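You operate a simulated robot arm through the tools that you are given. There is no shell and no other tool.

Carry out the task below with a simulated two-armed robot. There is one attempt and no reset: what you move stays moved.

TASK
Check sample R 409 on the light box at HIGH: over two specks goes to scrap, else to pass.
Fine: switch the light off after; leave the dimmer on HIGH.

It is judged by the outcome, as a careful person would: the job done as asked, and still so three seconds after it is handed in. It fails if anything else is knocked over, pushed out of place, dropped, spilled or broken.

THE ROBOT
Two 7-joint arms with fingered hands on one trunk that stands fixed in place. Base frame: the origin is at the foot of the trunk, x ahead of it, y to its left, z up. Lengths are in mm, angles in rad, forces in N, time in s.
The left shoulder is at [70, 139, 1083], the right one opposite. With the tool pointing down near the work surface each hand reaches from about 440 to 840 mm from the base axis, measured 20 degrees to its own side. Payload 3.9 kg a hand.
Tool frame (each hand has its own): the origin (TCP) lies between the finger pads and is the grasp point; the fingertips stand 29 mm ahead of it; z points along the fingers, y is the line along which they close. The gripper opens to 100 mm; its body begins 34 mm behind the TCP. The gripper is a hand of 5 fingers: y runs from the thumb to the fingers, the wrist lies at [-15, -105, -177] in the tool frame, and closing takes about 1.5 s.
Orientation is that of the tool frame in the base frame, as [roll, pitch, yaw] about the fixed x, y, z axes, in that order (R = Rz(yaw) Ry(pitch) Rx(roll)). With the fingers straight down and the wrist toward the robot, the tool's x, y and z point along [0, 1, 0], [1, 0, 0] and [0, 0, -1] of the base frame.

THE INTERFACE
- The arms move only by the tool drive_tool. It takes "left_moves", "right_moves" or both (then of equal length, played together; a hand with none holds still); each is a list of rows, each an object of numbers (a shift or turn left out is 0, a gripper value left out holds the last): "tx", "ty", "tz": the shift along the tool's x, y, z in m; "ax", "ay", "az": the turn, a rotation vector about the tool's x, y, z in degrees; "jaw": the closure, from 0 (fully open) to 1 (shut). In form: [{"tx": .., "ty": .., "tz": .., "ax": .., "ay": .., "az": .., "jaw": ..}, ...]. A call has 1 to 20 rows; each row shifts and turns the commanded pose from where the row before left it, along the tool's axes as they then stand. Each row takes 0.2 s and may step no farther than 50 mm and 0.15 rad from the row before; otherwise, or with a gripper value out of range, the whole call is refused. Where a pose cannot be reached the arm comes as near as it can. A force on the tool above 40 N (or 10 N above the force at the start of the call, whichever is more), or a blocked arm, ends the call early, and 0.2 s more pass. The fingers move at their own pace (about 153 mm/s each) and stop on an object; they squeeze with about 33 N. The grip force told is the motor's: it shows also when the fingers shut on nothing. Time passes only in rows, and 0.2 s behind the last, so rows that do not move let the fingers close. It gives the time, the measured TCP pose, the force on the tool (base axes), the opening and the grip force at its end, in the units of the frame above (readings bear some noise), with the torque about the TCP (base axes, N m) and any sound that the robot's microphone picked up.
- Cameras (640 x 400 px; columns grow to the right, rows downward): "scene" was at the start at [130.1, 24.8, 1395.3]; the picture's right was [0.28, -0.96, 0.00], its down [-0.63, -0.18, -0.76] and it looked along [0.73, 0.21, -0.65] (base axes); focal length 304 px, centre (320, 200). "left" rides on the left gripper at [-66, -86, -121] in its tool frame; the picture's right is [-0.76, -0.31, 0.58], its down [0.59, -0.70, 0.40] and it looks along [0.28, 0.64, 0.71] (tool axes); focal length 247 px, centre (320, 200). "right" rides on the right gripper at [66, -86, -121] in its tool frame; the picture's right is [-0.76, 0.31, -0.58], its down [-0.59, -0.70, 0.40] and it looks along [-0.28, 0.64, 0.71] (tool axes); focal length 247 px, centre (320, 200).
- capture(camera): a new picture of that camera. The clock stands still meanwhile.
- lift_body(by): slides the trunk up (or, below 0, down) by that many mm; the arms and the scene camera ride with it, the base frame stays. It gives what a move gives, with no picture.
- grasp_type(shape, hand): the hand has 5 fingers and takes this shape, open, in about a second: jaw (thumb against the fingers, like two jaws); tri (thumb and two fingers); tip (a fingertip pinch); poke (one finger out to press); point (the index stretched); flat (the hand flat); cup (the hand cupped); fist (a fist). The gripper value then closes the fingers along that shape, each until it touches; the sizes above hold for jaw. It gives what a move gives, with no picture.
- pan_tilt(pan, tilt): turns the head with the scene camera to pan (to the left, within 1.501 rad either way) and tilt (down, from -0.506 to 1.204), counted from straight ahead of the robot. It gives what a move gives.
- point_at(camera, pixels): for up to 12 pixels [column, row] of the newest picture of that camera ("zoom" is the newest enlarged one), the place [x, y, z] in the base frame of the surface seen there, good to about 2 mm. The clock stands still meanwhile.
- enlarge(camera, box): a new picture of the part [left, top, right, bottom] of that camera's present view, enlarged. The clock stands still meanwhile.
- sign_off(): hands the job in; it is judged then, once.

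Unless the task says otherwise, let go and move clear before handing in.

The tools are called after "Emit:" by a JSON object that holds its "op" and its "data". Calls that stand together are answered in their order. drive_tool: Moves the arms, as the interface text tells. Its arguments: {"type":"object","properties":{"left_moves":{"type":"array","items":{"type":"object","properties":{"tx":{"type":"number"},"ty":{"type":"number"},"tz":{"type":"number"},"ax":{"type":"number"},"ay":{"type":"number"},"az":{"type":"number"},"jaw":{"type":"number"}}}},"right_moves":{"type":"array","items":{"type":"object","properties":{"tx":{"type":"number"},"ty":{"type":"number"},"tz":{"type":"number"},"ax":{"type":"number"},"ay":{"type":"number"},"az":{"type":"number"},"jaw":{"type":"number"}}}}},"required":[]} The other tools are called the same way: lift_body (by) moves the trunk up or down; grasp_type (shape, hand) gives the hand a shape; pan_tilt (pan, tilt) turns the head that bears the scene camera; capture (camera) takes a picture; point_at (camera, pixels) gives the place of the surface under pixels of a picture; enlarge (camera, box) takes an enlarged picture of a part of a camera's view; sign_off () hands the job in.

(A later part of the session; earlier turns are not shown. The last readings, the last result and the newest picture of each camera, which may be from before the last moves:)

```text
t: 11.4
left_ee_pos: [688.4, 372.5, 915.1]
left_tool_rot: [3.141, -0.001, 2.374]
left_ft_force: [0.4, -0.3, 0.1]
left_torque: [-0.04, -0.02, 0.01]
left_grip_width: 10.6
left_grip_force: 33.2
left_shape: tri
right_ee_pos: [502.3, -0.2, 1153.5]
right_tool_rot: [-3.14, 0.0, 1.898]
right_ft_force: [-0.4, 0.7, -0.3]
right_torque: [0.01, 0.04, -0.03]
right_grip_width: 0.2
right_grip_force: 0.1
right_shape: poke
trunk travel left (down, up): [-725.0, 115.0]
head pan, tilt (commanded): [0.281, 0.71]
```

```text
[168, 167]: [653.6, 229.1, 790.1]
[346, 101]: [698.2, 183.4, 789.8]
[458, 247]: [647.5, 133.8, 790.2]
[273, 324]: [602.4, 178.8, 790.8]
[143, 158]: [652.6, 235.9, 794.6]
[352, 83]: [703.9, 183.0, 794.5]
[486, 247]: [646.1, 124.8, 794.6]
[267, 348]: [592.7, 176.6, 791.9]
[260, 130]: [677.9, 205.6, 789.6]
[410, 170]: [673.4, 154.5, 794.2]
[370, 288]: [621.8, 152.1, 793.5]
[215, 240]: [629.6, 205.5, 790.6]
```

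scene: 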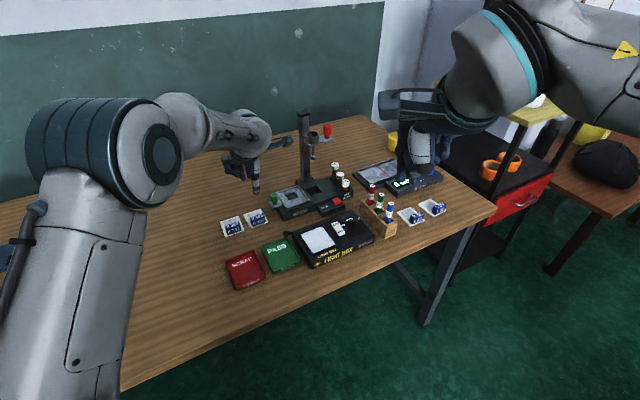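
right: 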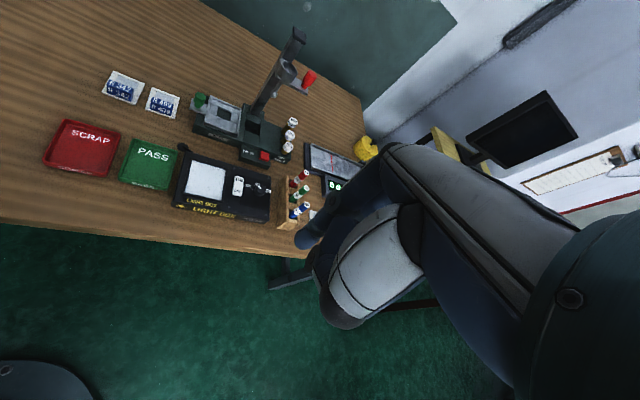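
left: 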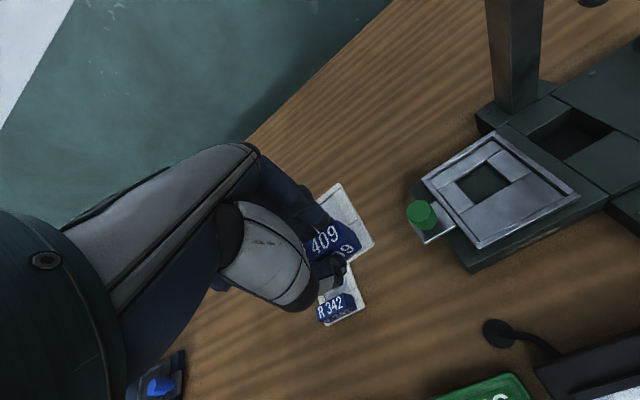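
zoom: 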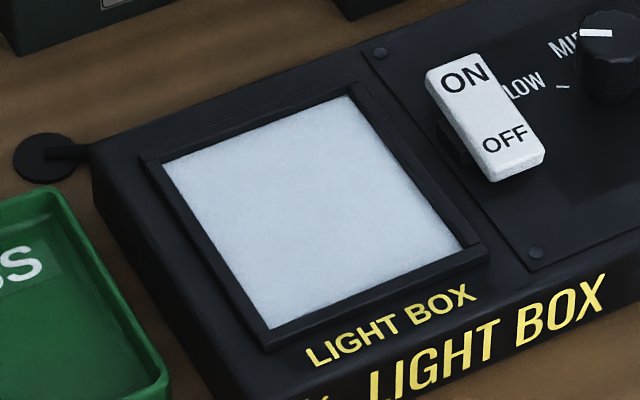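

Pane is ≈64×73 mm centred near (649,180.5), z≈790.3, angled −45.8°; the slide is 53×62 mm. I'll carry the slide above it, turning 1.8° to match.

Emit:
{"op": "drive_tool", "data": {"left_moves": [{"az": 1.8}, {"tx": -0.01576, "ty": -0.0261}, {"tx": -0.01576, "ty": -0.0261}, {"tx": -0.01576, "ty": -0.0261}, {"tx": -0.01576, "ty": -0.0261}, {"tx": -0.01576, "ty": -0.0261}, {"tx": -0.01576, "ty": -0.0261}, {"tx": -0.01576, "ty": -0.0261}, {}, {}]}}

Emit:
{"op": "capture", "data": {"camera": "left"}}

Emit:
{"op": "capture", "data": {"camera": "scene"}}

Emit:
{"op": "enlarge", "data": {"camera": "left", "box": [240, 170, 400, 300]}}

```text
t: 13.2
left_ee_pos: [605.3, 186.8, 834.9]
left_tool_rot: [-3.023, -0.094, 2.372]
left_ft_force: [0.7, -0.8, 3.6]
left_torque: [0.04, -0.08, 0.0]
left_grip_width: 10.6
left_grip_force: 32.7
left_shape: tri
right_ee_pos: [500.4, -0.2, 1155.0]
right_tool_rot: [3.142, 0.0, 1.897]
right_ft_force: [-0.4, -0.8, -0.5]
right_torque: [0.01, 0.02, 0.0]
right_grip_width: 0.0
right_grip_force: 0.1
right_shape: poke
trunk travel left (down, up): [-725.0, 115.0]
head pan, tilt (commanded): [0.281, 0.71]
stopped in row 8 (left hand): the arm was blocked; the commanded pose is now the measured one
```

```text
taken
```

left: 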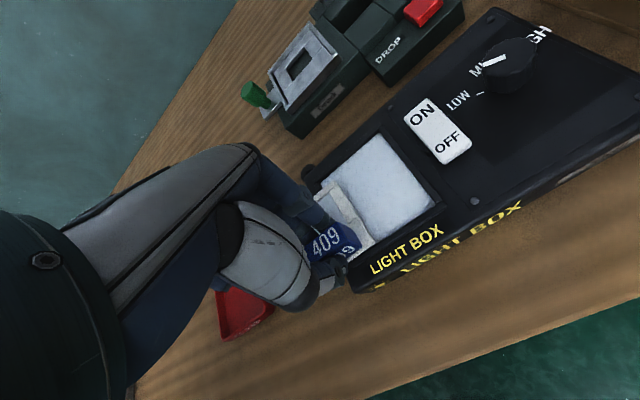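

```text
taken
```

scene: 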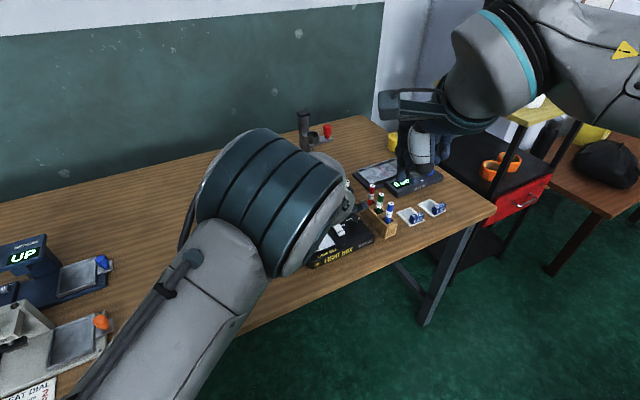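

```text
3.08 times, centred on (320, 235) of left
```

zoom: 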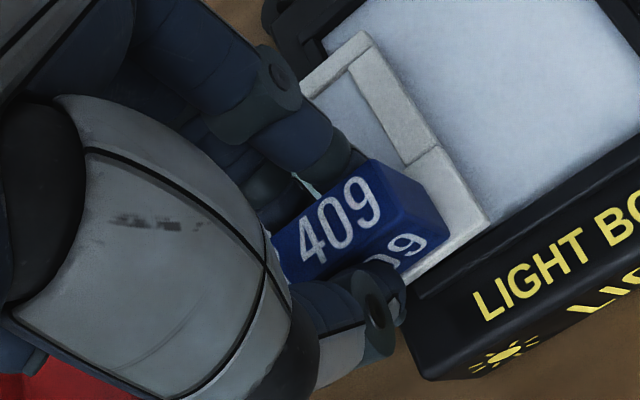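

The arm was blocked on the way (pose sagged to z 835 with a tilt), so this yaw isn't reachable there. The slide is near the box's left-front edge at zoom (400,230); I'll back off upward and to the left gently.

Emit:
{"op": "drive_tool", "data": {"left_moves": [{"tz": -0.015}, {"tz": -0.015}, {}]}}

Emit:
{"op": "capture", "data": {"camera": "left"}}

```text
t: 14.0
left_ee_pos: [605.5, 195.3, 854.4]
left_tool_rot: [-3.003, -0.101, 2.388]
left_ft_force: [0.0, 0.8, -0.2]
left_torque: [0.0, -0.04, 0.02]
left_grip_width: 10.3
left_grip_force: 32.7
left_shape: tri
right_ee_pos: [502.2, 1.2, 1154.9]
right_tool_rot: [3.141, 0.0, 1.897]
right_ft_force: [-0.5, 0.4, -0.4]
right_torque: [0.05, -0.04, 0.0]
right_grip_width: 0.0
right_grip_force: 0.1
right_shape: poke
trunk travel left (down, up): [-725.0, 115.0]
head pan, tilt (commanded): [0.281, 0.71]
```

```text
taken
```

left: 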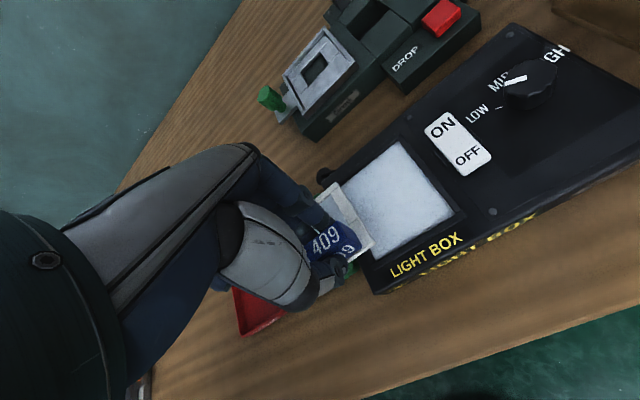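

The slide's still held and clear at z 854. I'll back away to the left-rear and up, then remove the tilt.

Emit:
{"op": "drive_tool", "data": {"left_moves": [{"tx": 0.006, "ty": 0.023, "tz": -0.015}, {"tx": 0.006, "ty": 0.023, "tz": -0.015}, {"tx": 0.006, "ty": 0.023, "tz": -0.015}, {"tx": 0.006, "ty": 0.023, "tz": -0.015}, {"ax": -4, "ay": -2.9}, {"ax": -4, "ay": -2.9}, {}, {}]}}

Emit:
{"op": "capture", "data": {"camera": "left"}}

Emit:
{"op": "capture", "data": {"camera": "scene"}}

```text
t: 15.8
left_ee_pos: [663.2, 270.3, 914.1]
left_tool_rot: [3.118, 0.001, 2.375]
left_ft_force: [0.0, -1.2, -0.4]
left_torque: [0.01, 0.0, -0.04]
left_grip_width: 10.3
left_grip_force: 33.4
left_shape: tri
right_ee_pos: [502.2, -0.7, 1154.5]
right_tool_rot: [3.141, 0.0, 1.898]
right_ft_force: [-0.8, -0.1, -1.3]
right_torque: [0.02, -0.01, 0.03]
right_grip_width: 0.0
right_grip_force: 0.2
right_shape: poke
trunk travel left (down, up): [-725.0, 115.0]
head pan, tilt (commanded): [0.281, 0.71]
```

```text
taken
```

left: 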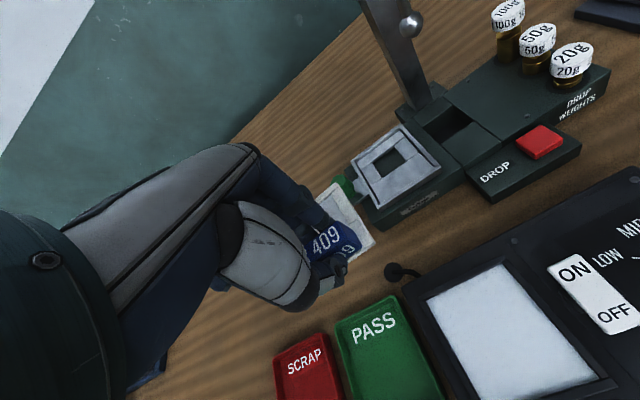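

```text
taken
```

scene: 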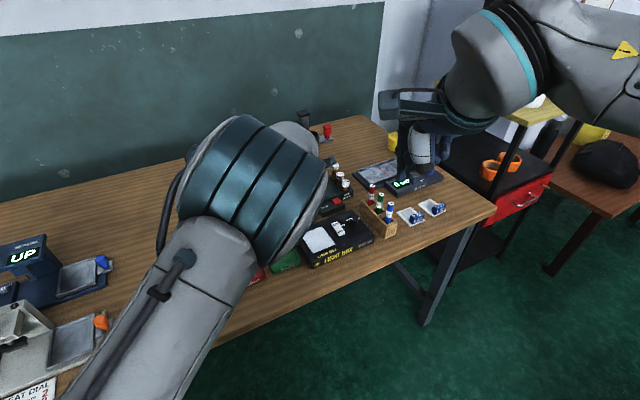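

Recovered: level again at (663,270,914). The left arm can't do this yaw over the box, so I'll set the slide back at its spot and regrasp it lengthwise with the hand turned ~90° (natural for this arm there).

Emit:
{"op": "drive_tool", "data": {"left_moves": [{"ax": 1.3}, {"tx": 0.0132, "ty": 0.02225}, {"tx": 0.0132, "ty": 0.02225}, {"tx": 0.0132, "ty": 0.02225}, {"tx": 0.0132, "ty": 0.02225}, {}, {}]}}

Emit:
{"op": "capture", "data": {"camera": "left"}}

Emit:
{"op": "enlarge", "data": {"camera": "left", "box": [250, 170, 410, 330]}}

```text
t: 17.4
left_ee_pos: [686.9, 371.4, 914.3]
left_tool_rot: [3.14, 0.003, 2.373]
left_ft_force: [-0.3, -0.1, 0.8]
left_torque: [0.0, 0.03, 0.01]
left_grip_width: 10.4
left_grip_force: 33.1
left_shape: tri
right_ee_pos: [502.5, 1.0, 1153.5]
right_tool_rot: [-3.141, -0.001, 1.898]
right_ft_force: [0.6, -0.5, 0.1]
right_torque: [-0.01, 0.01, -0.02]
right_grip_width: 0.0
right_grip_force: 0.1
right_shape: poke
trunk travel left (down, up): [-725.0, 115.0]
head pan, tilt (commanded): [0.281, 0.71]
```

```text
taken
```

left: 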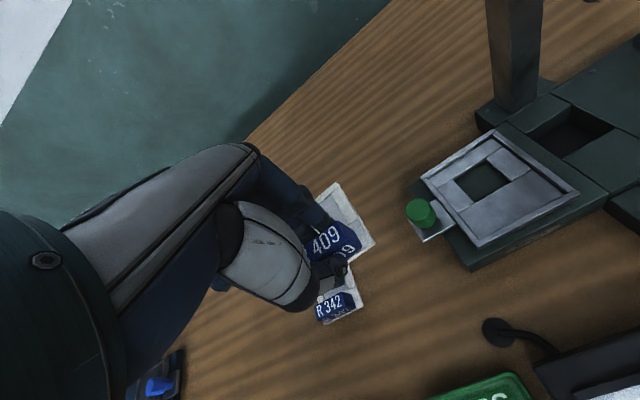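

```text
2.50 times, centred on (330, 250) of left
```

zoom: 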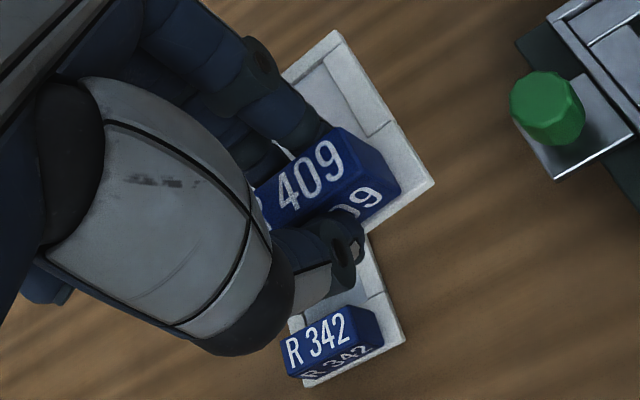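

Emit:
{"op": "point_at", "data": {"camera": "zoom", "pixels": [[334, 33], [432, 183], [398, 182], [340, 130], [380, 155], [365, 222]]}}

```text
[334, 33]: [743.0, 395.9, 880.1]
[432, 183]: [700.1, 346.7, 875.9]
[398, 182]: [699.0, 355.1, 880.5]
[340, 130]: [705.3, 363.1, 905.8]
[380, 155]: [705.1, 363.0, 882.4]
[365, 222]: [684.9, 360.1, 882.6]
```

No slip: the plate sits the same in the hand. I'll lower it back to the table and release.

Emit:
{"op": "drive_tool", "data": {"left_moves": [{"tz": 0.03}, {"tz": 0.03}, {"tz": 0.03}, {"tz": 0.015}, {"tz": 0.007}, {"tz": 0.003}, {}]}}

```text
t: 19.0
left_ee_pos: [688.2, 371.6, 798.0]
left_tool_rot: [3.141, 0.004, 2.374]
left_ft_force: [0.4, -0.2, 0.2]
left_torque: [0.01, -0.02, 0.04]
left_grip_width: 10.6
left_grip_force: 33.1
left_shape: tri
right_ee_pos: [501.6, 0.1, 1154.8]
right_tool_rot: [3.14, 0.0, 1.898]
right_ft_force: [-0.2, 0.9, -0.2]
right_torque: [-0.01, -0.02, -0.01]
right_grip_width: 0.0
right_grip_force: 0.1
right_shape: poke
trunk travel left (down, up): [-725.0, 115.0]
head pan, tilt (commanded): [0.281, 0.71]
```

No contact force yet at z 798. I'll ease down by 1 mm steps to touch, then open.

Emit:
{"op": "drive_tool", "data": {"left_moves": [{"tz": 0.001}, {}]}}

Emit:
{"op": "enlarge", "data": {"camera": "scene", "box": [230, 190, 290, 240]}}

```text
t: 19.6
left_ee_pos: [688.8, 371.9, 798.9]
left_tool_rot: [3.141, 0.001, 2.374]
left_ft_force: [0.2, 0.0, -0.3]
left_torque: [0.02, 0.01, 0.01]
left_grip_width: 10.3
left_grip_force: 32.6
left_shape: tri
right_ee_pos: [503.5, 0.3, 1154.1]
right_tool_rot: [-3.141, 0.001, 1.898]
right_ft_force: [0.2, -0.3, -0.7]
right_torque: [-0.01, -0.04, 0.01]
right_grip_width: 0.0
right_grip_force: 0.0
right_shape: poke
trunk travel left (down, up): [-725.0, 115.0]
head pan, tilt (commanded): [0.281, 0.71]
```

```text
8.00 times, centred on (260, 215) of scene
```

zoom: 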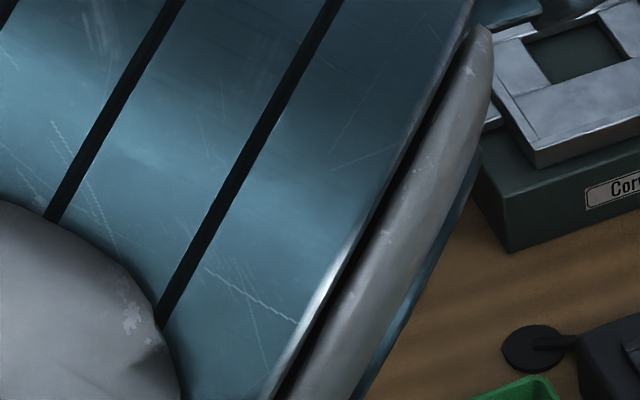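

The scene view is blocked by the arm; I'll continue by small steps, watching the force.

Emit:
{"op": "drive_tool", "data": {"left_moves": [{"tz": 0.001}, {"tz": 0.001}, {}]}}

Emit:
{"op": "enlarge", "data": {"camera": "left", "box": [250, 170, 410, 330]}}

Emit:
{"op": "point_at", "data": {"camera": "zoom", "pixels": [[334, 40], [425, 170], [432, 183], [398, 182], [340, 135], [450, 200]]}}

```text
t: 20.4
left_ee_pos: [688.0, 370.3, 797.7]
left_tool_rot: [3.139, 0.001, 2.374]
left_ft_force: [0.2, -0.3, 0.6]
left_torque: [-0.01, 0.01, 0.03]
left_grip_width: 10.5
left_grip_force: 33.1
left_shape: tri
right_ee_pos: [500.6, -0.0, 1154.5]
right_tool_rot: [-3.141, -0.001, 1.898]
right_ft_force: [-0.3, 0.3, 0.8]
right_torque: [-0.02, 0.03, 0.0]
right_grip_width: 0.0
right_grip_force: 0.0
right_shape: poke
trunk travel left (down, up): [-725.0, 115.0]
head pan, tilt (commanded): [0.281, 0.71]
```

```text
2.50 times, centred on (330, 250) of left
```

zoom: 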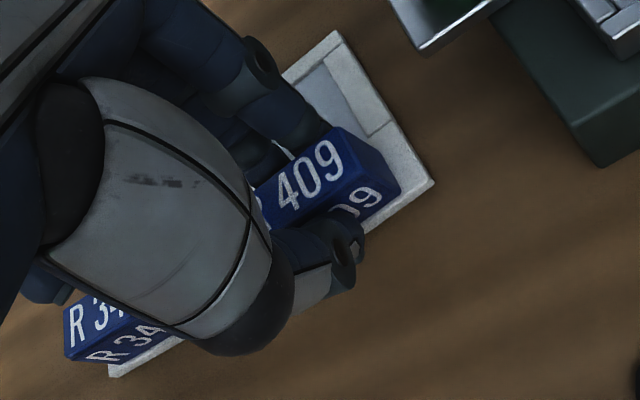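

```text
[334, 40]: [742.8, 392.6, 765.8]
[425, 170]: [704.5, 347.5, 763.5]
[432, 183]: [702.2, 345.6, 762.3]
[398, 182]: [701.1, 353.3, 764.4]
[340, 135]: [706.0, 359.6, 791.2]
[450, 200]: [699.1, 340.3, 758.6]
```

Plate top reads ≈765, i.e. resting at table level. I'll open and rise.

Emit:
{"op": "drive_tool", "data": {"left_moves": [{"jaw": 0.8}, {"jaw": 0.6}, {"jaw": 0.45}, {}, {"tz": -0.01}, {"tz": -0.03}, {"tz": -0.04}, {"tz": -0.04}, {}]}}

Emit:
{"op": "capture", "data": {"camera": "left"}}

```text
t: 22.4
left_ee_pos: [689.1, 371.7, 915.5]
left_tool_rot: [3.141, 0.001, 2.373]
left_ft_force: [0.3, 0.0, 0.4]
left_torque: [-0.05, -0.01, 0.03]
left_grip_width: 54.9
left_grip_force: 0.3
left_shape: tri
right_ee_pos: [503.1, 0.9, 1154.6]
right_tool_rot: [-3.141, -0.001, 1.897]
right_ft_force: [0.4, 0.6, 0.0]
right_torque: [0.0, 0.02, 0.01]
right_grip_width: 0.0
right_grip_force: 0.0
right_shape: poke
trunk travel left (down, up): [-725.0, 115.0]
head pan, tilt (commanded): [0.281, 0.71]
```

```text
taken
```

left: 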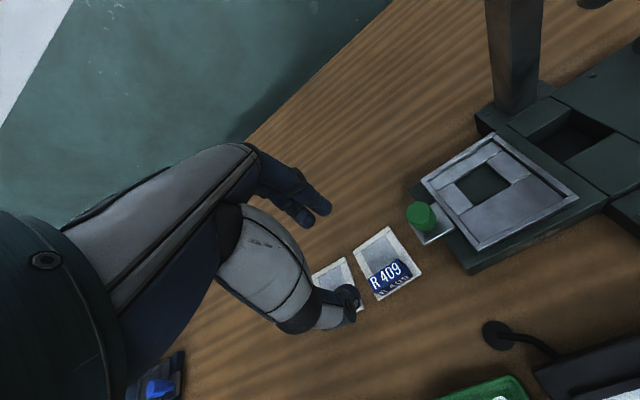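

The slide is back upright on the table and the hand is clear. Now I'll turn the hand ~92° clockwise at height.

Emit:
{"op": "drive_tool", "data": {"left_moves": [{"tz": -0.02}, {"tz": -0.02}, {"az": 8.345}, {"az": 8.345}, {"az": 8.345}, {"az": 8.345}, {"az": 8.345}, {"az": 8.345}, {"az": 8.345}, {"az": 8.345}, {"az": 8.345}, {"az": 8.345}, {"az": 8.345}, {}, {}]}}

Emit:
{"op": "capture", "data": {"camera": "scene"}}

Emit:
{"op": "capture", "data": {"camera": "left"}}

```text
t: 25.6
left_ee_pos: [688.6, 372.2, 956.2]
left_tool_rot: [3.14, 0.0, 0.769]
left_ft_force: [0.5, -0.4, -0.2]
left_torque: [0.01, 0.02, -0.04]
left_grip_width: 54.8
left_grip_force: 0.0
left_shape: tri
right_ee_pos: [502.5, -0.2, 1153.8]
right_tool_rot: [-3.142, 0.0, 1.897]
right_ft_force: [0.3, -0.7, 0.2]
right_torque: [0.04, -0.03, -0.02]
right_grip_width: 0.0
right_grip_force: 0.1
right_shape: poke
trunk travel left (down, up): [-725.0, 115.0]
head pan, tilt (commanded): [0.281, 0.71]
```

```text
taken
```

scene: 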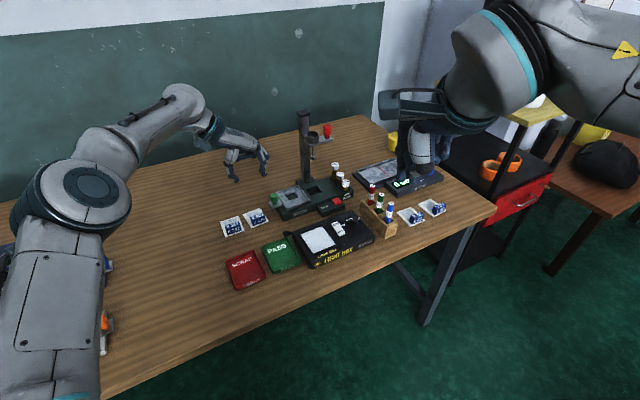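

```text
taken
```

left: 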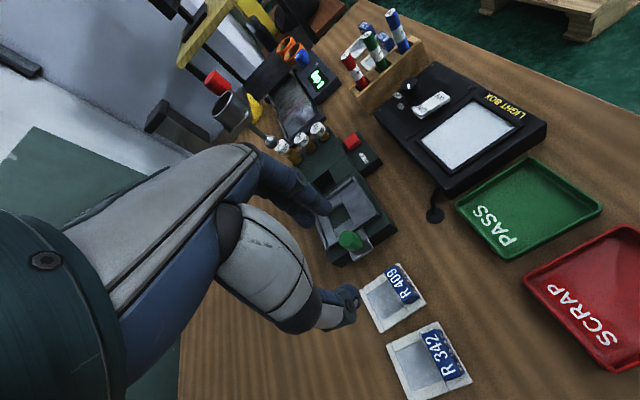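

The posture is natural now and the view is clear. I'll do a dry run over the light box at this yaw before regrasping.

Emit:
{"op": "drive_tool", "data": {"left_moves": [{"tx": -0.0308, "ty": 0.0184}, {"tx": -0.0308, "ty": 0.0184}, {"tx": -0.0308, "ty": 0.0184}, {"tx": -0.0308, "ty": 0.0184}, {"tx": -0.0308, "ty": 0.0184}, {"tx": -0.0308, "ty": 0.0184}, {}, {"tz": 0.03}, {"tz": 0.03}, {}]}}

Emit:
{"op": "capture", "data": {"camera": "scene"}}

Emit:
{"op": "capture", "data": {"camera": "left"}}

```text
t: 27.8
left_ee_pos: [631.3, 164.5, 894.9]
left_tool_rot: [3.137, 0.0, 0.77]
left_ft_force: [0.0, 0.4, -0.1]
left_torque: [0.01, 0.01, -0.02]
left_grip_width: 55.0
left_grip_force: 0.0
left_shape: tri
right_ee_pos: [501.7, 0.2, 1154.0]
right_tool_rot: [3.141, 0.0, 1.896]
right_ft_force: [-0.9, -0.4, -0.3]
right_torque: [-0.01, -0.02, -0.02]
right_grip_width: 0.3
right_grip_force: 0.1
right_shape: poke
trunk travel left (down, up): [-725.0, 115.0]
head pan, tilt (commanded): [0.281, 0.71]
```

```text
taken
```

scene: 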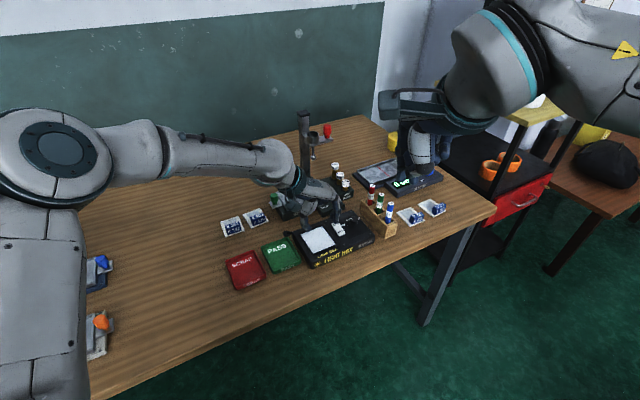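

```text
taken
```

left: 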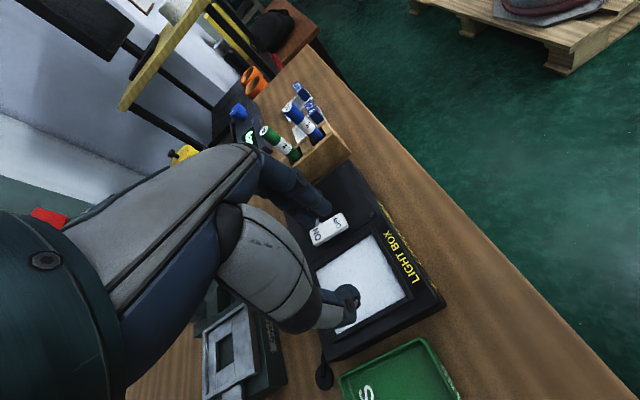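

This yaw works over the box. While the hand is empty, I'll set the dimmer first: rise, turn to yaw ≈1.9, and go above the knob at (726.5,101).

Emit:
{"op": "drive_tool", "data": {"left_moves": [{"tz": -0.035}, {"az": -8.09}, {"az": -8.09}, {"az": -8.09}, {"az": -8.09}, {"az": -8.09}, {"az": -8.09}, {"az": -8.09}, {"az": -8.09}, {"tx": -0.0227, "ty": 0.0174}, {"tx": -0.0227, "ty": 0.0174}, {"tx": -0.0227, "ty": 0.0174}, {"tx": -0.0227, "ty": 0.0174}, {}, {}]}}

Emit:
{"op": "capture", "data": {"camera": "scene"}}

Emit:
{"op": "capture", "data": {"camera": "left"}}

```text
t: 31.0
left_ee_pos: [728.5, 104.6, 931.3]
left_tool_rot: [-3.14, 0.0, 1.905]
left_ft_force: [0.8, 0.4, 0.2]
left_torque: [0.02, -0.02, -0.01]
left_grip_width: 54.7
left_grip_force: 0.2
left_shape: tri
right_ee_pos: [502.1, 0.2, 1155.4]
right_tool_rot: [3.141, 0.001, 1.898]
right_ft_force: [0.0, 0.0, -0.6]
right_torque: [0.01, 0.03, 0.01]
right_grip_width: 0.2
right_grip_force: 0.1
right_shape: poke
trunk travel left (down, up): [-725.0, 115.0]
head pan, tilt (commanded): [0.281, 0.71]
```

```text
taken
```

scene: 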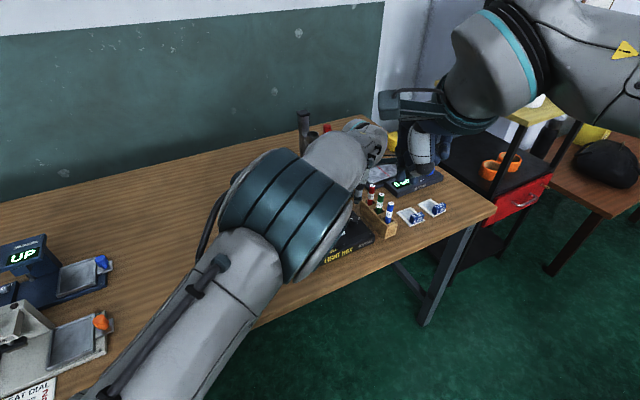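

```text
taken
```

left: 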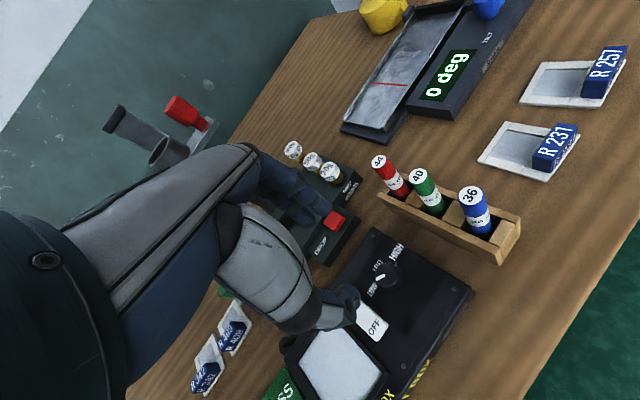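

Reached above the knob without tilt. The curled ring/little fingers may pass over the rocker, so I'll check their height using the right camera.

Emit:
{"op": "capture", "data": {"camera": "right"}}

Emit:
{"op": "enlarge", "data": {"camera": "left", "box": [220, 180, 440, 360]}}

```text
taken
```

right: 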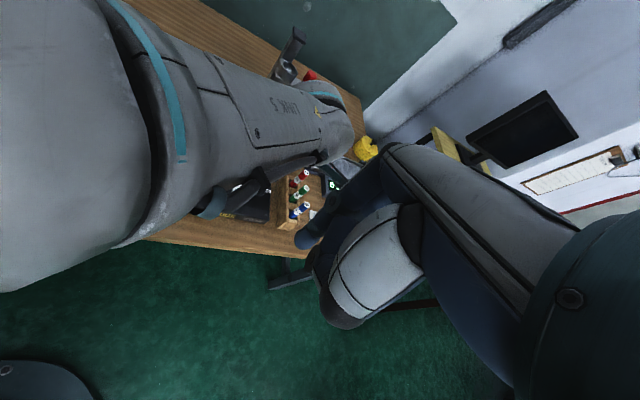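

```text
2.22 times, centred on (330, 270) of left
```

zoom: 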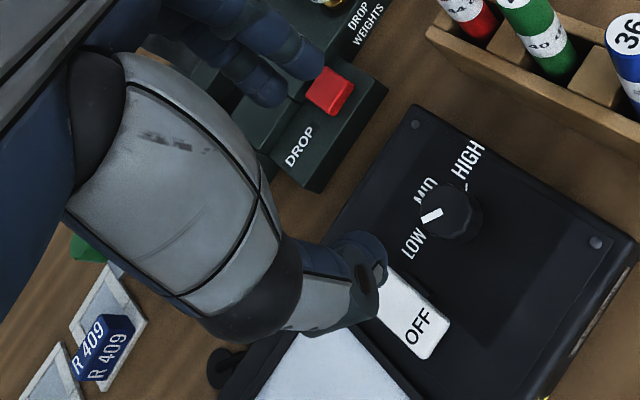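

I'll rotate in place at this height towards yaw ≈0.4: that tests the turning range for the knob and lets the scene camera see the curled fingers.

Emit:
{"op": "drive_tool", "data": {"left_moves": [{"az": 8.2}, {"az": 8.2}, {"az": 8.2}, {"az": 8.2}, {"az": 8.2}, {"az": 8.2}, {"az": 8.2}, {"az": 8.2}, {"az": 8.2}, {"az": 8.2}, {}, {}]}}

Emit:
{"op": "capture", "data": {"camera": "scene"}}

Emit:
{"op": "enlarge", "data": {"camera": "scene", "box": [290, 150, 400, 240]}}

```text
t: 33.6
left_ee_pos: [727.2, 99.3, 932.5]
left_tool_rot: [3.14, -0.001, 0.468]
left_ft_force: [-0.2, 0.2, -0.9]
left_torque: [0.04, 0.01, 0.03]
left_grip_width: 54.7
left_grip_force: 0.0
left_shape: tri
right_ee_pos: [502.1, 0.4, 1154.1]
right_tool_rot: [3.141, 0.001, 1.898]
right_ft_force: [-0.1, 0.4, -0.4]
right_torque: [-0.02, -0.02, -0.02]
right_grip_width: 0.1
right_grip_force: 0.1
right_shape: poke
trunk travel left (down, up): [-725.0, 115.0]
head pan, tilt (commanded): [0.281, 0.71]
```

```text
taken
```

scene: 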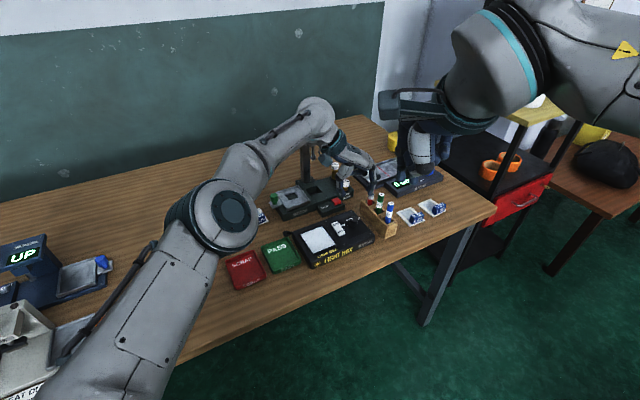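

```text
4.44 times, centred on (345, 195) of scene
```

zoom: 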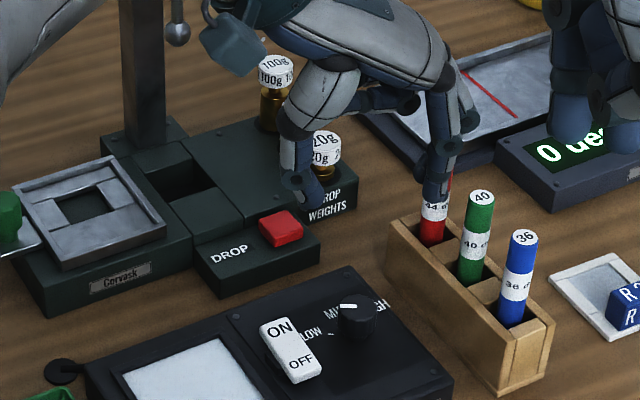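

Range is fine down to yaw 0.47. I'll measure the curled fingers' lowest points (zoom (405,100)) and the tips.

Emit:
{"op": "point_at", "data": {"camera": "zoom", "pixels": [[408, 108], [400, 100], [380, 105], [435, 198], [462, 150], [305, 200], [288, 170], [480, 195], [522, 235], [432, 205], [340, 110], [400, 222]]}}

```text
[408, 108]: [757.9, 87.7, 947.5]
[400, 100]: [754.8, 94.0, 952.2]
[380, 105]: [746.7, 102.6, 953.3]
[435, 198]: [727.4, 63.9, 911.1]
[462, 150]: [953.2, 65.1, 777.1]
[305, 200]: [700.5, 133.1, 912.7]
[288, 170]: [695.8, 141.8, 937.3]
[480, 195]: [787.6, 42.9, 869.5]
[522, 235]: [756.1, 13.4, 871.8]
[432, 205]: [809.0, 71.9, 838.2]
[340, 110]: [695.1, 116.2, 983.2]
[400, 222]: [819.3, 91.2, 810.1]
```

Curled fingers sit 15 mm above TCP level, so they'd clear the rocker; markers are ≥75 mm from the knob. I'll pin down the knob centre with a close zoom.

Emit:
{"op": "enlarge", "data": {"camera": "scene", "box": [332, 208, 364, 228]}}

```text
16.00 times, centred on (348, 218) of scene
```

zoom: 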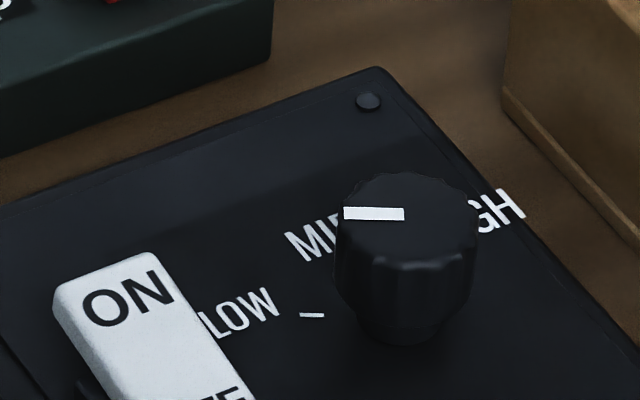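

Emit:
{"op": "point_at", "data": {"camera": "zoom", "pixels": [[342, 215], [473, 215], [405, 178], [405, 258], [405, 214], [346, 214], [440, 190], [365, 245], [450, 245], [360, 190], [405, 330], [340, 270]]}}

```text
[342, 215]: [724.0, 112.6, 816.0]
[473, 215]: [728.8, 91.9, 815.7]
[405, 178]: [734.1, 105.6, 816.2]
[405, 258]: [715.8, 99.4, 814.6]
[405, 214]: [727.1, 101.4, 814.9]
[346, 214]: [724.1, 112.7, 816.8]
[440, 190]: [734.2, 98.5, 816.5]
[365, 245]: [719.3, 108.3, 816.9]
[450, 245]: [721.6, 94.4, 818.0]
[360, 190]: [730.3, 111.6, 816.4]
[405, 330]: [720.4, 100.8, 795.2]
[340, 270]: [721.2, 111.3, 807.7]
```

Knob centre ≈(726,101.7), top 816. I'll rotate back to yaw ≈1.76 with a ~40 mm opening and check alignment.

Emit:
{"op": "drive_tool", "data": {"left_moves": [{"az": -8.2, "jaw": 0.6}, {"az": -8.2}, {"az": -8.2}, {"az": -8.2}, {"az": -8.2}, {"az": -8.2}, {"az": -8.2}, {"az": -8.2}, {"az": -8.2}, {}, {}]}}

Emit:
{"op": "drive_tool", "data": {"left_moves": [{}]}}

Emit:
{"op": "drive_tool", "data": {"left_moves": [{}]}}

```text
t: 36.0
left_ee_pos: [727.1, 98.8, 930.7]
left_tool_rot: [3.14, 0.002, 1.757]
left_ft_force: [-0.3, 0.4, -0.7]
left_torque: [0.0, -0.01, 0.01]
left_grip_width: 40.6
left_grip_force: 0.0
left_shape: tri
right_ee_pos: [501.5, -0.3, 1154.4]
right_tool_rot: [3.141, 0.0, 1.899]
right_ft_force: [-0.7, -0.6, 0.5]
right_torque: [-0.02, 0.0, 0.02]
right_grip_width: 0.0
right_grip_force: 0.0
right_shape: poke
trunk travel left (down, up): [-725.0, 115.0]
head pan, tilt (commanded): [0.281, 0.71]
```

```text
t: 36.4
left_ee_pos: [726.7, 98.7, 932.4]
left_tool_rot: [3.139, 0.001, 1.755]
left_ft_force: [-0.5, 0.2, -0.7]
left_torque: [0.06, 0.0, -0.02]
left_grip_width: 40.6
left_grip_force: 0.1
left_shape: tri
right_ee_pos: [502.0, 0.8, 1154.2]
right_tool_rot: [3.141, 0.001, 1.897]
right_ft_force: [0.8, -0.1, 0.2]
right_torque: [0.02, 0.0, -0.03]
right_grip_width: 0.0
right_grip_force: 0.0
right_shape: poke
trunk travel left (down, up): [-725.0, 115.0]
head pan, tilt (commanded): [0.281, 0.71]
```

```text
t: 36.8
left_ee_pos: [727.4, 99.4, 930.6]
left_tool_rot: [3.14, 0.002, 1.754]
left_ft_force: [0.2, 0.2, -0.5]
left_torque: [-0.02, -0.01, 0.02]
left_grip_width: 40.5
left_grip_force: 0.0
left_shape: tri
right_ee_pos: [502.0, 0.1, 1155.6]
right_tool_rot: [-3.14, 0.0, 1.898]
right_ft_force: [0.4, -0.9, -0.3]
right_torque: [-0.01, 0.0, -0.02]
right_grip_width: 0.0
right_grip_force: 0.0
right_shape: poke
trunk travel left (down, up): [-725.0, 115.0]
head pan, tilt (commanded): [0.281, 0.71]
```

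Average TCP is (727.1,99.0,931); I'll shift 2.8 mm and descend to just above the knob for a visual check.

Emit:
{"op": "drive_tool", "data": {"left_moves": [{"tx": 0.0028, "ty": -0.0006}, {"tz": 0.03}, {"tz": 0.03}, {"tz": 0.02}, {}]}}

Emit:
{"op": "enlarge", "data": {"camera": "left", "box": [250, 170, 410, 320]}}

```text
t: 38.0
left_ee_pos: [725.3, 100.4, 852.7]
left_tool_rot: [3.139, 0.003, 1.754]
left_ft_force: [0.0, 0.0, 0.1]
left_torque: [0.01, 0.04, 0.01]
left_grip_width: 40.4
left_grip_force: 0.1
left_shape: tri
right_ee_pos: [502.3, 0.3, 1154.3]
right_tool_rot: [3.141, 0.002, 1.897]
right_ft_force: [0.8, 1.1, -0.1]
right_torque: [-0.01, -0.02, -0.01]
right_grip_width: 0.0
right_grip_force: 0.1
right_shape: poke
trunk travel left (down, up): [-725.0, 115.0]
head pan, tilt (commanded): [0.281, 0.71]
```

```text
2.67 times, centred on (330, 245) of left
```

zoom: 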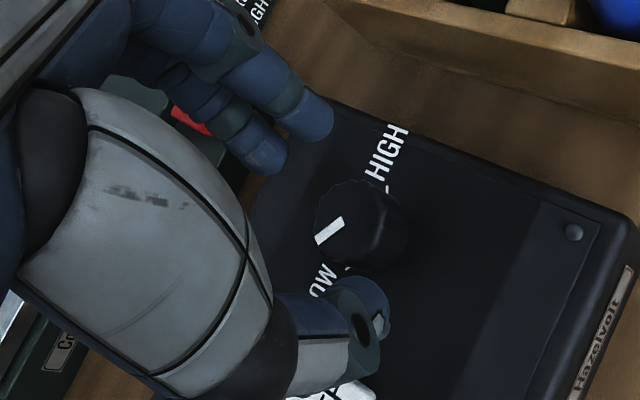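

Knob (345,235) lies between thumb and fingers and the HIGH tick is visible at (388,188). I'll descend to TCP z≈826 and close on the knob.

Emit:
{"op": "drive_tool", "data": {"left_moves": [{"tz": 0.01}, {"tz": 0.01}, {"tz": 0.005}, {}, {"jaw": 0.7}, {"jaw": 0.8}, {"jaw": 0.9}, {"jaw": 1.0}, {}, {}, {}]}}

Emit:
{"op": "enlarge", "data": {"camera": "left", "box": [250, 170, 410, 320]}}

```text
t: 40.4
left_ee_pos: [725.4, 101.5, 825.9]
left_tool_rot: [3.14, 0.001, 1.755]
left_ft_force: [-1.0, 0.6, -1.2]
left_torque: [0.05, 0.0, -0.01]
left_grip_width: 15.0
left_grip_force: 32.7
left_shape: tri
right_ee_pos: [502.1, -1.1, 1154.1]
right_tool_rot: [3.141, -0.001, 1.897]
right_ft_force: [0.6, -0.3, -0.9]
right_torque: [-0.01, -0.03, 0.01]
right_grip_width: 0.1
right_grip_force: 0.0
right_shape: poke
trunk travel left (down, up): [-725.0, 115.0]
head pan, tilt (commanded): [0.281, 0.71]
```

```text
2.67 times, centred on (330, 245) of left
```

zoom: 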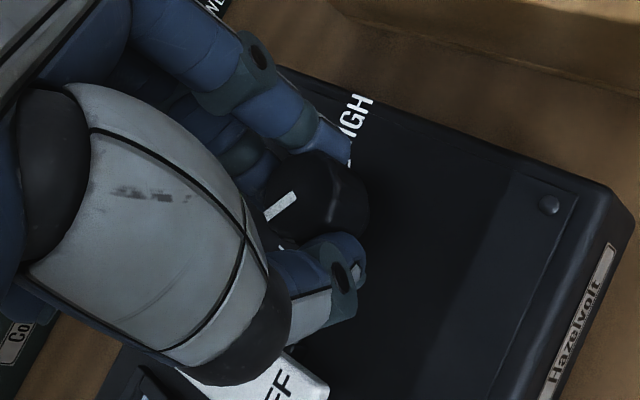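

The knob is gripped (33 N). I'll turn it clockwise about 64° in small steps.

Emit:
{"op": "drive_tool", "data": {"left_moves": [{"az": 4}, {"az": 6}, {"az": 6}, {"az": 6}, {"az": 6}, {}]}}

Emit:
{"op": "enlarge", "data": {"camera": "left", "box": [250, 170, 410, 320]}}

```text
t: 41.8
left_ee_pos: [726.2, 102.2, 826.3]
left_tool_rot: [3.137, 0.001, 1.27]
left_ft_force: [2.8, 3.5, 3.6]
left_torque: [0.05, -0.07, 0.03]
left_grip_width: 14.9
left_grip_force: 32.5
left_shape: tri
right_ee_pos: [501.9, 0.4, 1155.4]
right_tool_rot: [-3.141, -0.002, 1.897]
right_ft_force: [-0.1, 0.2, 0.6]
right_torque: [0.02, -0.04, 0.01]
right_grip_width: 0.0
right_grip_force: 0.1
right_shape: poke
trunk travel left (down, up): [-725.0, 115.0]
head pan, tilt (commanded): [0.281, 0.71]
```

```text
2.67 times, centred on (330, 245) of left
```

zoom: 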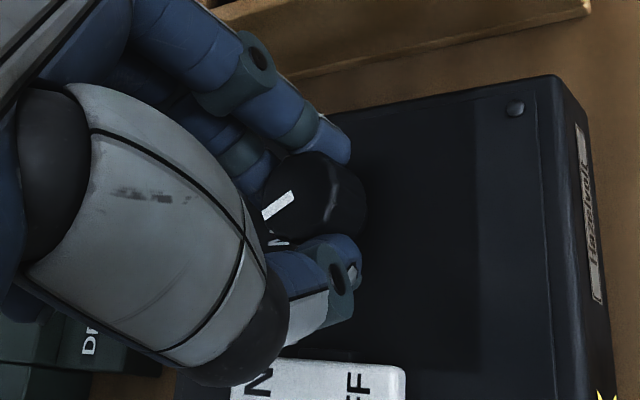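

The pointer turns with the hand and forces are small. I'll continue another 42°.

Emit:
{"op": "drive_tool", "data": {"left_moves": [{"az": 6}, {"az": 6}, {"az": 6}, {"az": 6}, {"az": 6}, {"az": 6}, {"az": 6}, {}]}}

Emit:
{"op": "enlarge", "data": {"camera": "left", "box": [250, 170, 410, 320]}}

Emit:
{"op": "enlarge", "data": {"camera": "scene", "box": [312, 190, 376, 230]}}

```text
t: 43.6
left_ee_pos: [727.5, 101.8, 827.1]
left_tool_rot: [3.139, 0.001, 0.533]
left_ft_force: [8.1, 0.3, 3.9]
left_torque: [-0.1, -0.22, 0.01]
left_grip_width: 15.0
left_grip_force: 32.9
left_shape: tri
right_ee_pos: [502.2, -0.3, 1154.1]
right_tool_rot: [-3.141, 0.001, 1.897]
right_ft_force: [0.4, -0.6, 0.2]
right_torque: [0.02, 0.03, -0.01]
right_grip_width: 0.1
right_grip_force: 0.0
right_shape: poke
trunk travel left (down, up): [-725.0, 115.0]
head pan, tilt (commanded): [0.281, 0.71]
```

```text
2.67 times, centred on (330, 245) of left
```

zoom: 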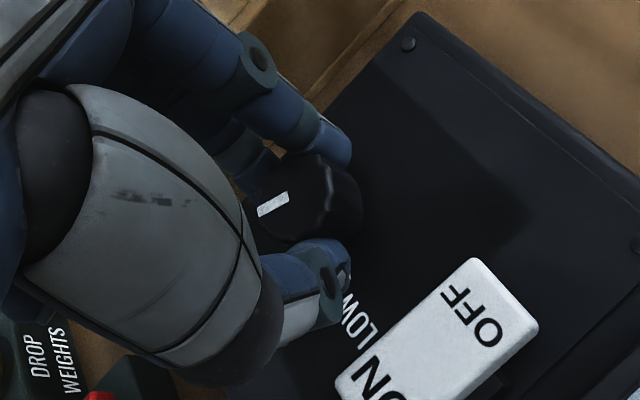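

```text
10.00 times, centred on (344, 210) of scene
```

zoom: 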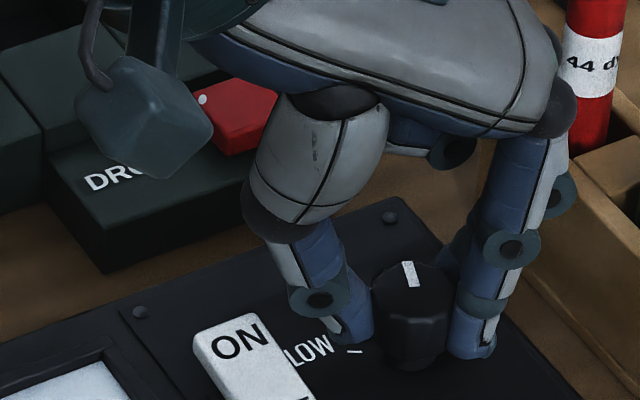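

The pointer is now just past MID (scene zoom (408,275)). I'll open slightly, rise clear, rotate back ~50°, and take a second stroke of ~38°.

Emit:
{"op": "drive_tool", "data": {"left_moves": [{"jaw": 0.85}, {"jaw": 0.73}, {}, {"tz": -0.01}, {"tz": -0.015}, {"tz": -0.015}, {}]}}

Emit:
{"op": "enlarge", "data": {"camera": "scene", "box": [312, 190, 376, 230]}}

```text
t: 45.2
left_ee_pos: [726.1, 102.3, 867.8]
left_tool_rot: [3.14, 0.0, 0.535]
left_ft_force: [-0.3, 0.1, 0.5]
left_torque: [-0.01, 0.02, 0.01]
left_grip_width: 27.0
left_grip_force: 0.1
left_shape: tri
right_ee_pos: [502.4, -0.6, 1153.6]
right_tool_rot: [3.139, 0.002, 1.898]
right_ft_force: [-0.1, 0.5, -0.2]
right_torque: [0.0, 0.02, 0.01]
right_grip_width: 0.0
right_grip_force: 0.1
right_shape: poke
trunk travel left (down, up): [-725.0, 115.0]
head pan, tilt (commanded): [0.281, 0.71]
```

```text
10.00 times, centred on (344, 210) of scene
```

zoom: 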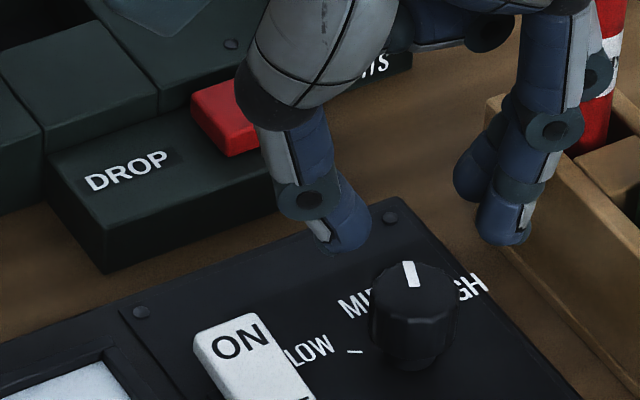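

Emit:
{"op": "point_at", "data": {"camera": "zoom", "pixels": [[408, 264], [415, 286], [373, 293], [458, 293], [415, 263], [415, 318], [350, 352], [362, 352]]}}

Emit:
{"op": "drive_tool", "data": {"left_moves": [{"az": -8}, {"az": -8}, {"az": -8}, {"az": -8}, {"az": -8}, {"az": -8}, {}, {}]}}

Emit:
{"op": "enlarge", "data": {"camera": "left", "box": [250, 170, 410, 320]}}

```text
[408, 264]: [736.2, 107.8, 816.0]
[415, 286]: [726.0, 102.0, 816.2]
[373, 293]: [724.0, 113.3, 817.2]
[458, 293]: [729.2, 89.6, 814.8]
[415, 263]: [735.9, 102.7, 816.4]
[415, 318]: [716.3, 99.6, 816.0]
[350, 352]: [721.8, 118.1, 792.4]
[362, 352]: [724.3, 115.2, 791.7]
```

```text
t: 47.0
left_ee_pos: [726.4, 101.5, 866.8]
left_tool_rot: [3.139, -0.001, 1.373]
left_ft_force: [0.0, -0.2, -0.9]
left_torque: [-0.02, -0.02, 0.0]
left_grip_width: 27.2
left_grip_force: 0.1
left_shape: tri
right_ee_pos: [501.6, 0.7, 1154.6]
right_tool_rot: [3.14, 0.0, 1.898]
right_ft_force: [-0.4, 0.3, -0.3]
right_torque: [0.03, 0.04, 0.01]
right_grip_width: 0.0
right_grip_force: 0.2
right_shape: poke
trunk travel left (down, up): [-725.0, 115.0]
head pan, tilt (commanded): [0.281, 0.71]
```

```text
2.67 times, centred on (330, 245) of left
```

zoom: 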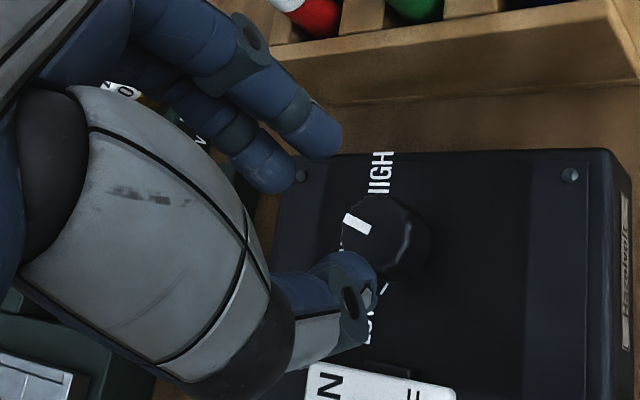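

Pointer bearing is now ≈30°; HIGH should be near −12°, so ~41° more. I'll descend and take the second stroke.

Emit:
{"op": "drive_tool", "data": {"left_moves": [{"jaw": 0.65}, {"tz": 0.015}, {"tz": 0.015}, {"tz": 0.011}, {}, {"jaw": 0.8}, {"jaw": 0.9}, {"jaw": 1.0}, {}, {}, {}]}}

Emit:
{"op": "drive_tool", "data": {"left_moves": [{"az": 4}, {"az": 6}, {"az": 6}, {"az": 6}, {"az": 6}, {"az": 6}, {"az": 6}, {}]}}

Emit:
{"op": "enlarge", "data": {"camera": "scene", "box": [312, 190, 376, 230]}}

Emit:
{"op": "enlarge", "data": {"camera": "left", "box": [250, 170, 410, 320]}}

```text
t: 49.4
left_ee_pos: [726.5, 101.7, 824.2]
left_tool_rot: [3.141, 0.001, 1.37]
left_ft_force: [-0.7, 0.8, -2.1]
left_torque: [0.0, 0.0, 0.03]
left_grip_width: 15.9
left_grip_force: 33.2
left_shape: tri
right_ee_pos: [501.1, 0.5, 1155.4]
right_tool_rot: [-3.141, -0.001, 1.896]
right_ft_force: [0.4, -0.4, -0.2]
right_torque: [0.0, 0.01, 0.0]
right_grip_width: 0.0
right_grip_force: 0.0
right_shape: poke
trunk travel left (down, up): [-725.0, 115.0]
head pan, tilt (commanded): [0.281, 0.71]
```

```text
t: 51.2
left_ee_pos: [728.2, 101.6, 825.5]
left_tool_rot: [3.14, -0.001, 0.672]
left_ft_force: [4.1, 1.7, -2.7]
left_torque: [0.01, -0.11, 0.1]
left_grip_width: 15.6
left_grip_force: 33.0
left_shape: tri
right_ee_pos: [503.0, 0.1, 1153.9]
right_tool_rot: [-3.141, -0.001, 1.899]
right_ft_force: [0.5, -0.2, 0.5]
right_torque: [0.02, -0.02, 0.04]
right_grip_width: 0.2
right_grip_force: 0.0
right_shape: poke
trunk travel left (down, up): [-725.0, 115.0]
head pan, tilt (commanded): [0.281, 0.71]
```

```text
10.00 times, centred on (344, 210) of scene
```

zoom: 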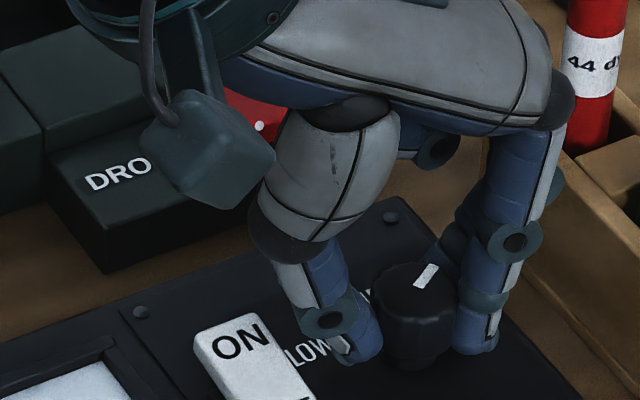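

```text
2.67 times, centred on (330, 245) of left
```

zoom: 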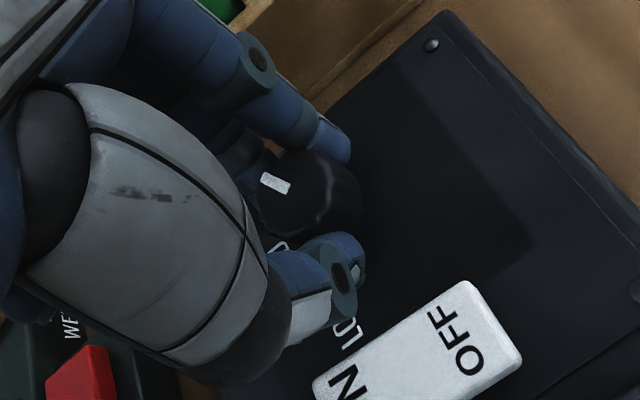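

Emit:
{"op": "enlarge", "data": {"camera": "scene", "box": [340, 205, 364, 230]}}

```text
16.00 times, centred on (352, 218) of scene
```

zoom: 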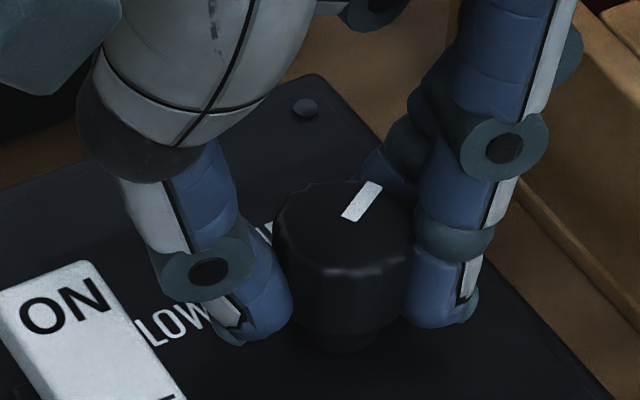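

Emit:
{"op": "point_at", "data": {"camera": "zoom", "pixels": [[375, 185], [348, 218], [274, 225], [410, 215], [343, 180], [343, 267]]}}

```text
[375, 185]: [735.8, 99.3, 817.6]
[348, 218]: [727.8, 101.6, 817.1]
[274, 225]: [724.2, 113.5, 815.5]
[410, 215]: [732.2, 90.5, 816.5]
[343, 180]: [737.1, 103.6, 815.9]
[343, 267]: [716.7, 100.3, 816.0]
```

Pointer bearing is ≈−14°, about where HIGH should be. I'll release, rise, and verify against the HIGH tick from the left camera.

Emit:
{"op": "drive_tool", "data": {"left_moves": [{"jaw": 0.85}, {"jaw": 0.73}, {}, {"tz": -0.01}, {"tz": -0.02}, {"tz": -0.03}, {"tz": -0.03}, {"tz": -0.03}, {}]}}

Emit:
{"op": "capture", "data": {"camera": "left"}}

Emit:
{"op": "capture", "data": {"camera": "scene"}}

```text
t: 53.2
left_ee_pos: [727.9, 100.9, 947.3]
left_tool_rot: [3.14, 0.001, 0.674]
left_ft_force: [0.2, 0.2, 0.6]
left_torque: [-0.04, -0.01, 0.0]
left_grip_width: 27.0
left_grip_force: 0.0
left_shape: tri
right_ee_pos: [502.4, 0.5, 1154.3]
right_tool_rot: [-3.141, 0.0, 1.897]
right_ft_force: [0.9, 0.5, 0.7]
right_torque: [0.0, 0.01, -0.02]
right_grip_width: 0.0
right_grip_force: 0.1
right_shape: poke
trunk travel left (down, up): [-725.0, 115.0]
head pan, tilt (commanded): [0.281, 0.71]
```

```text
taken
```

left: 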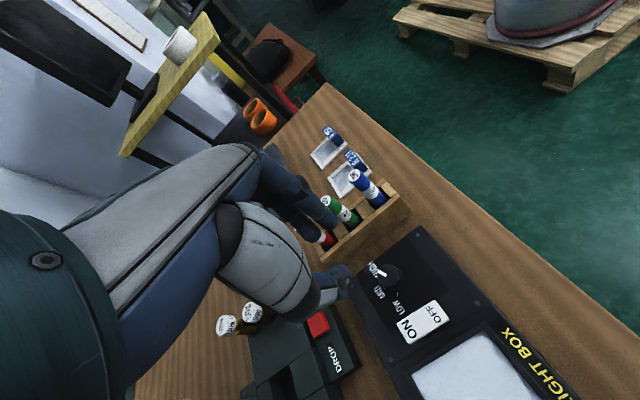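

```text
taken
```

scene: 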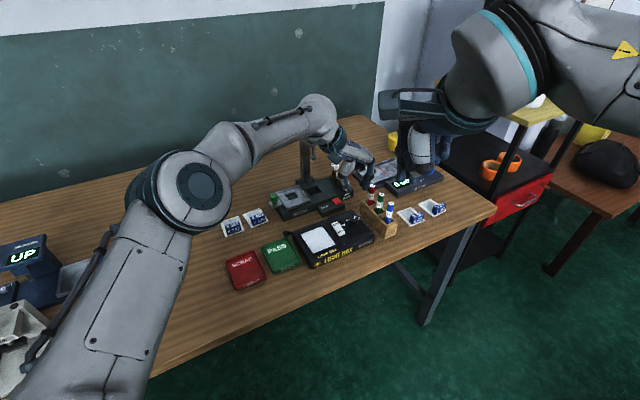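

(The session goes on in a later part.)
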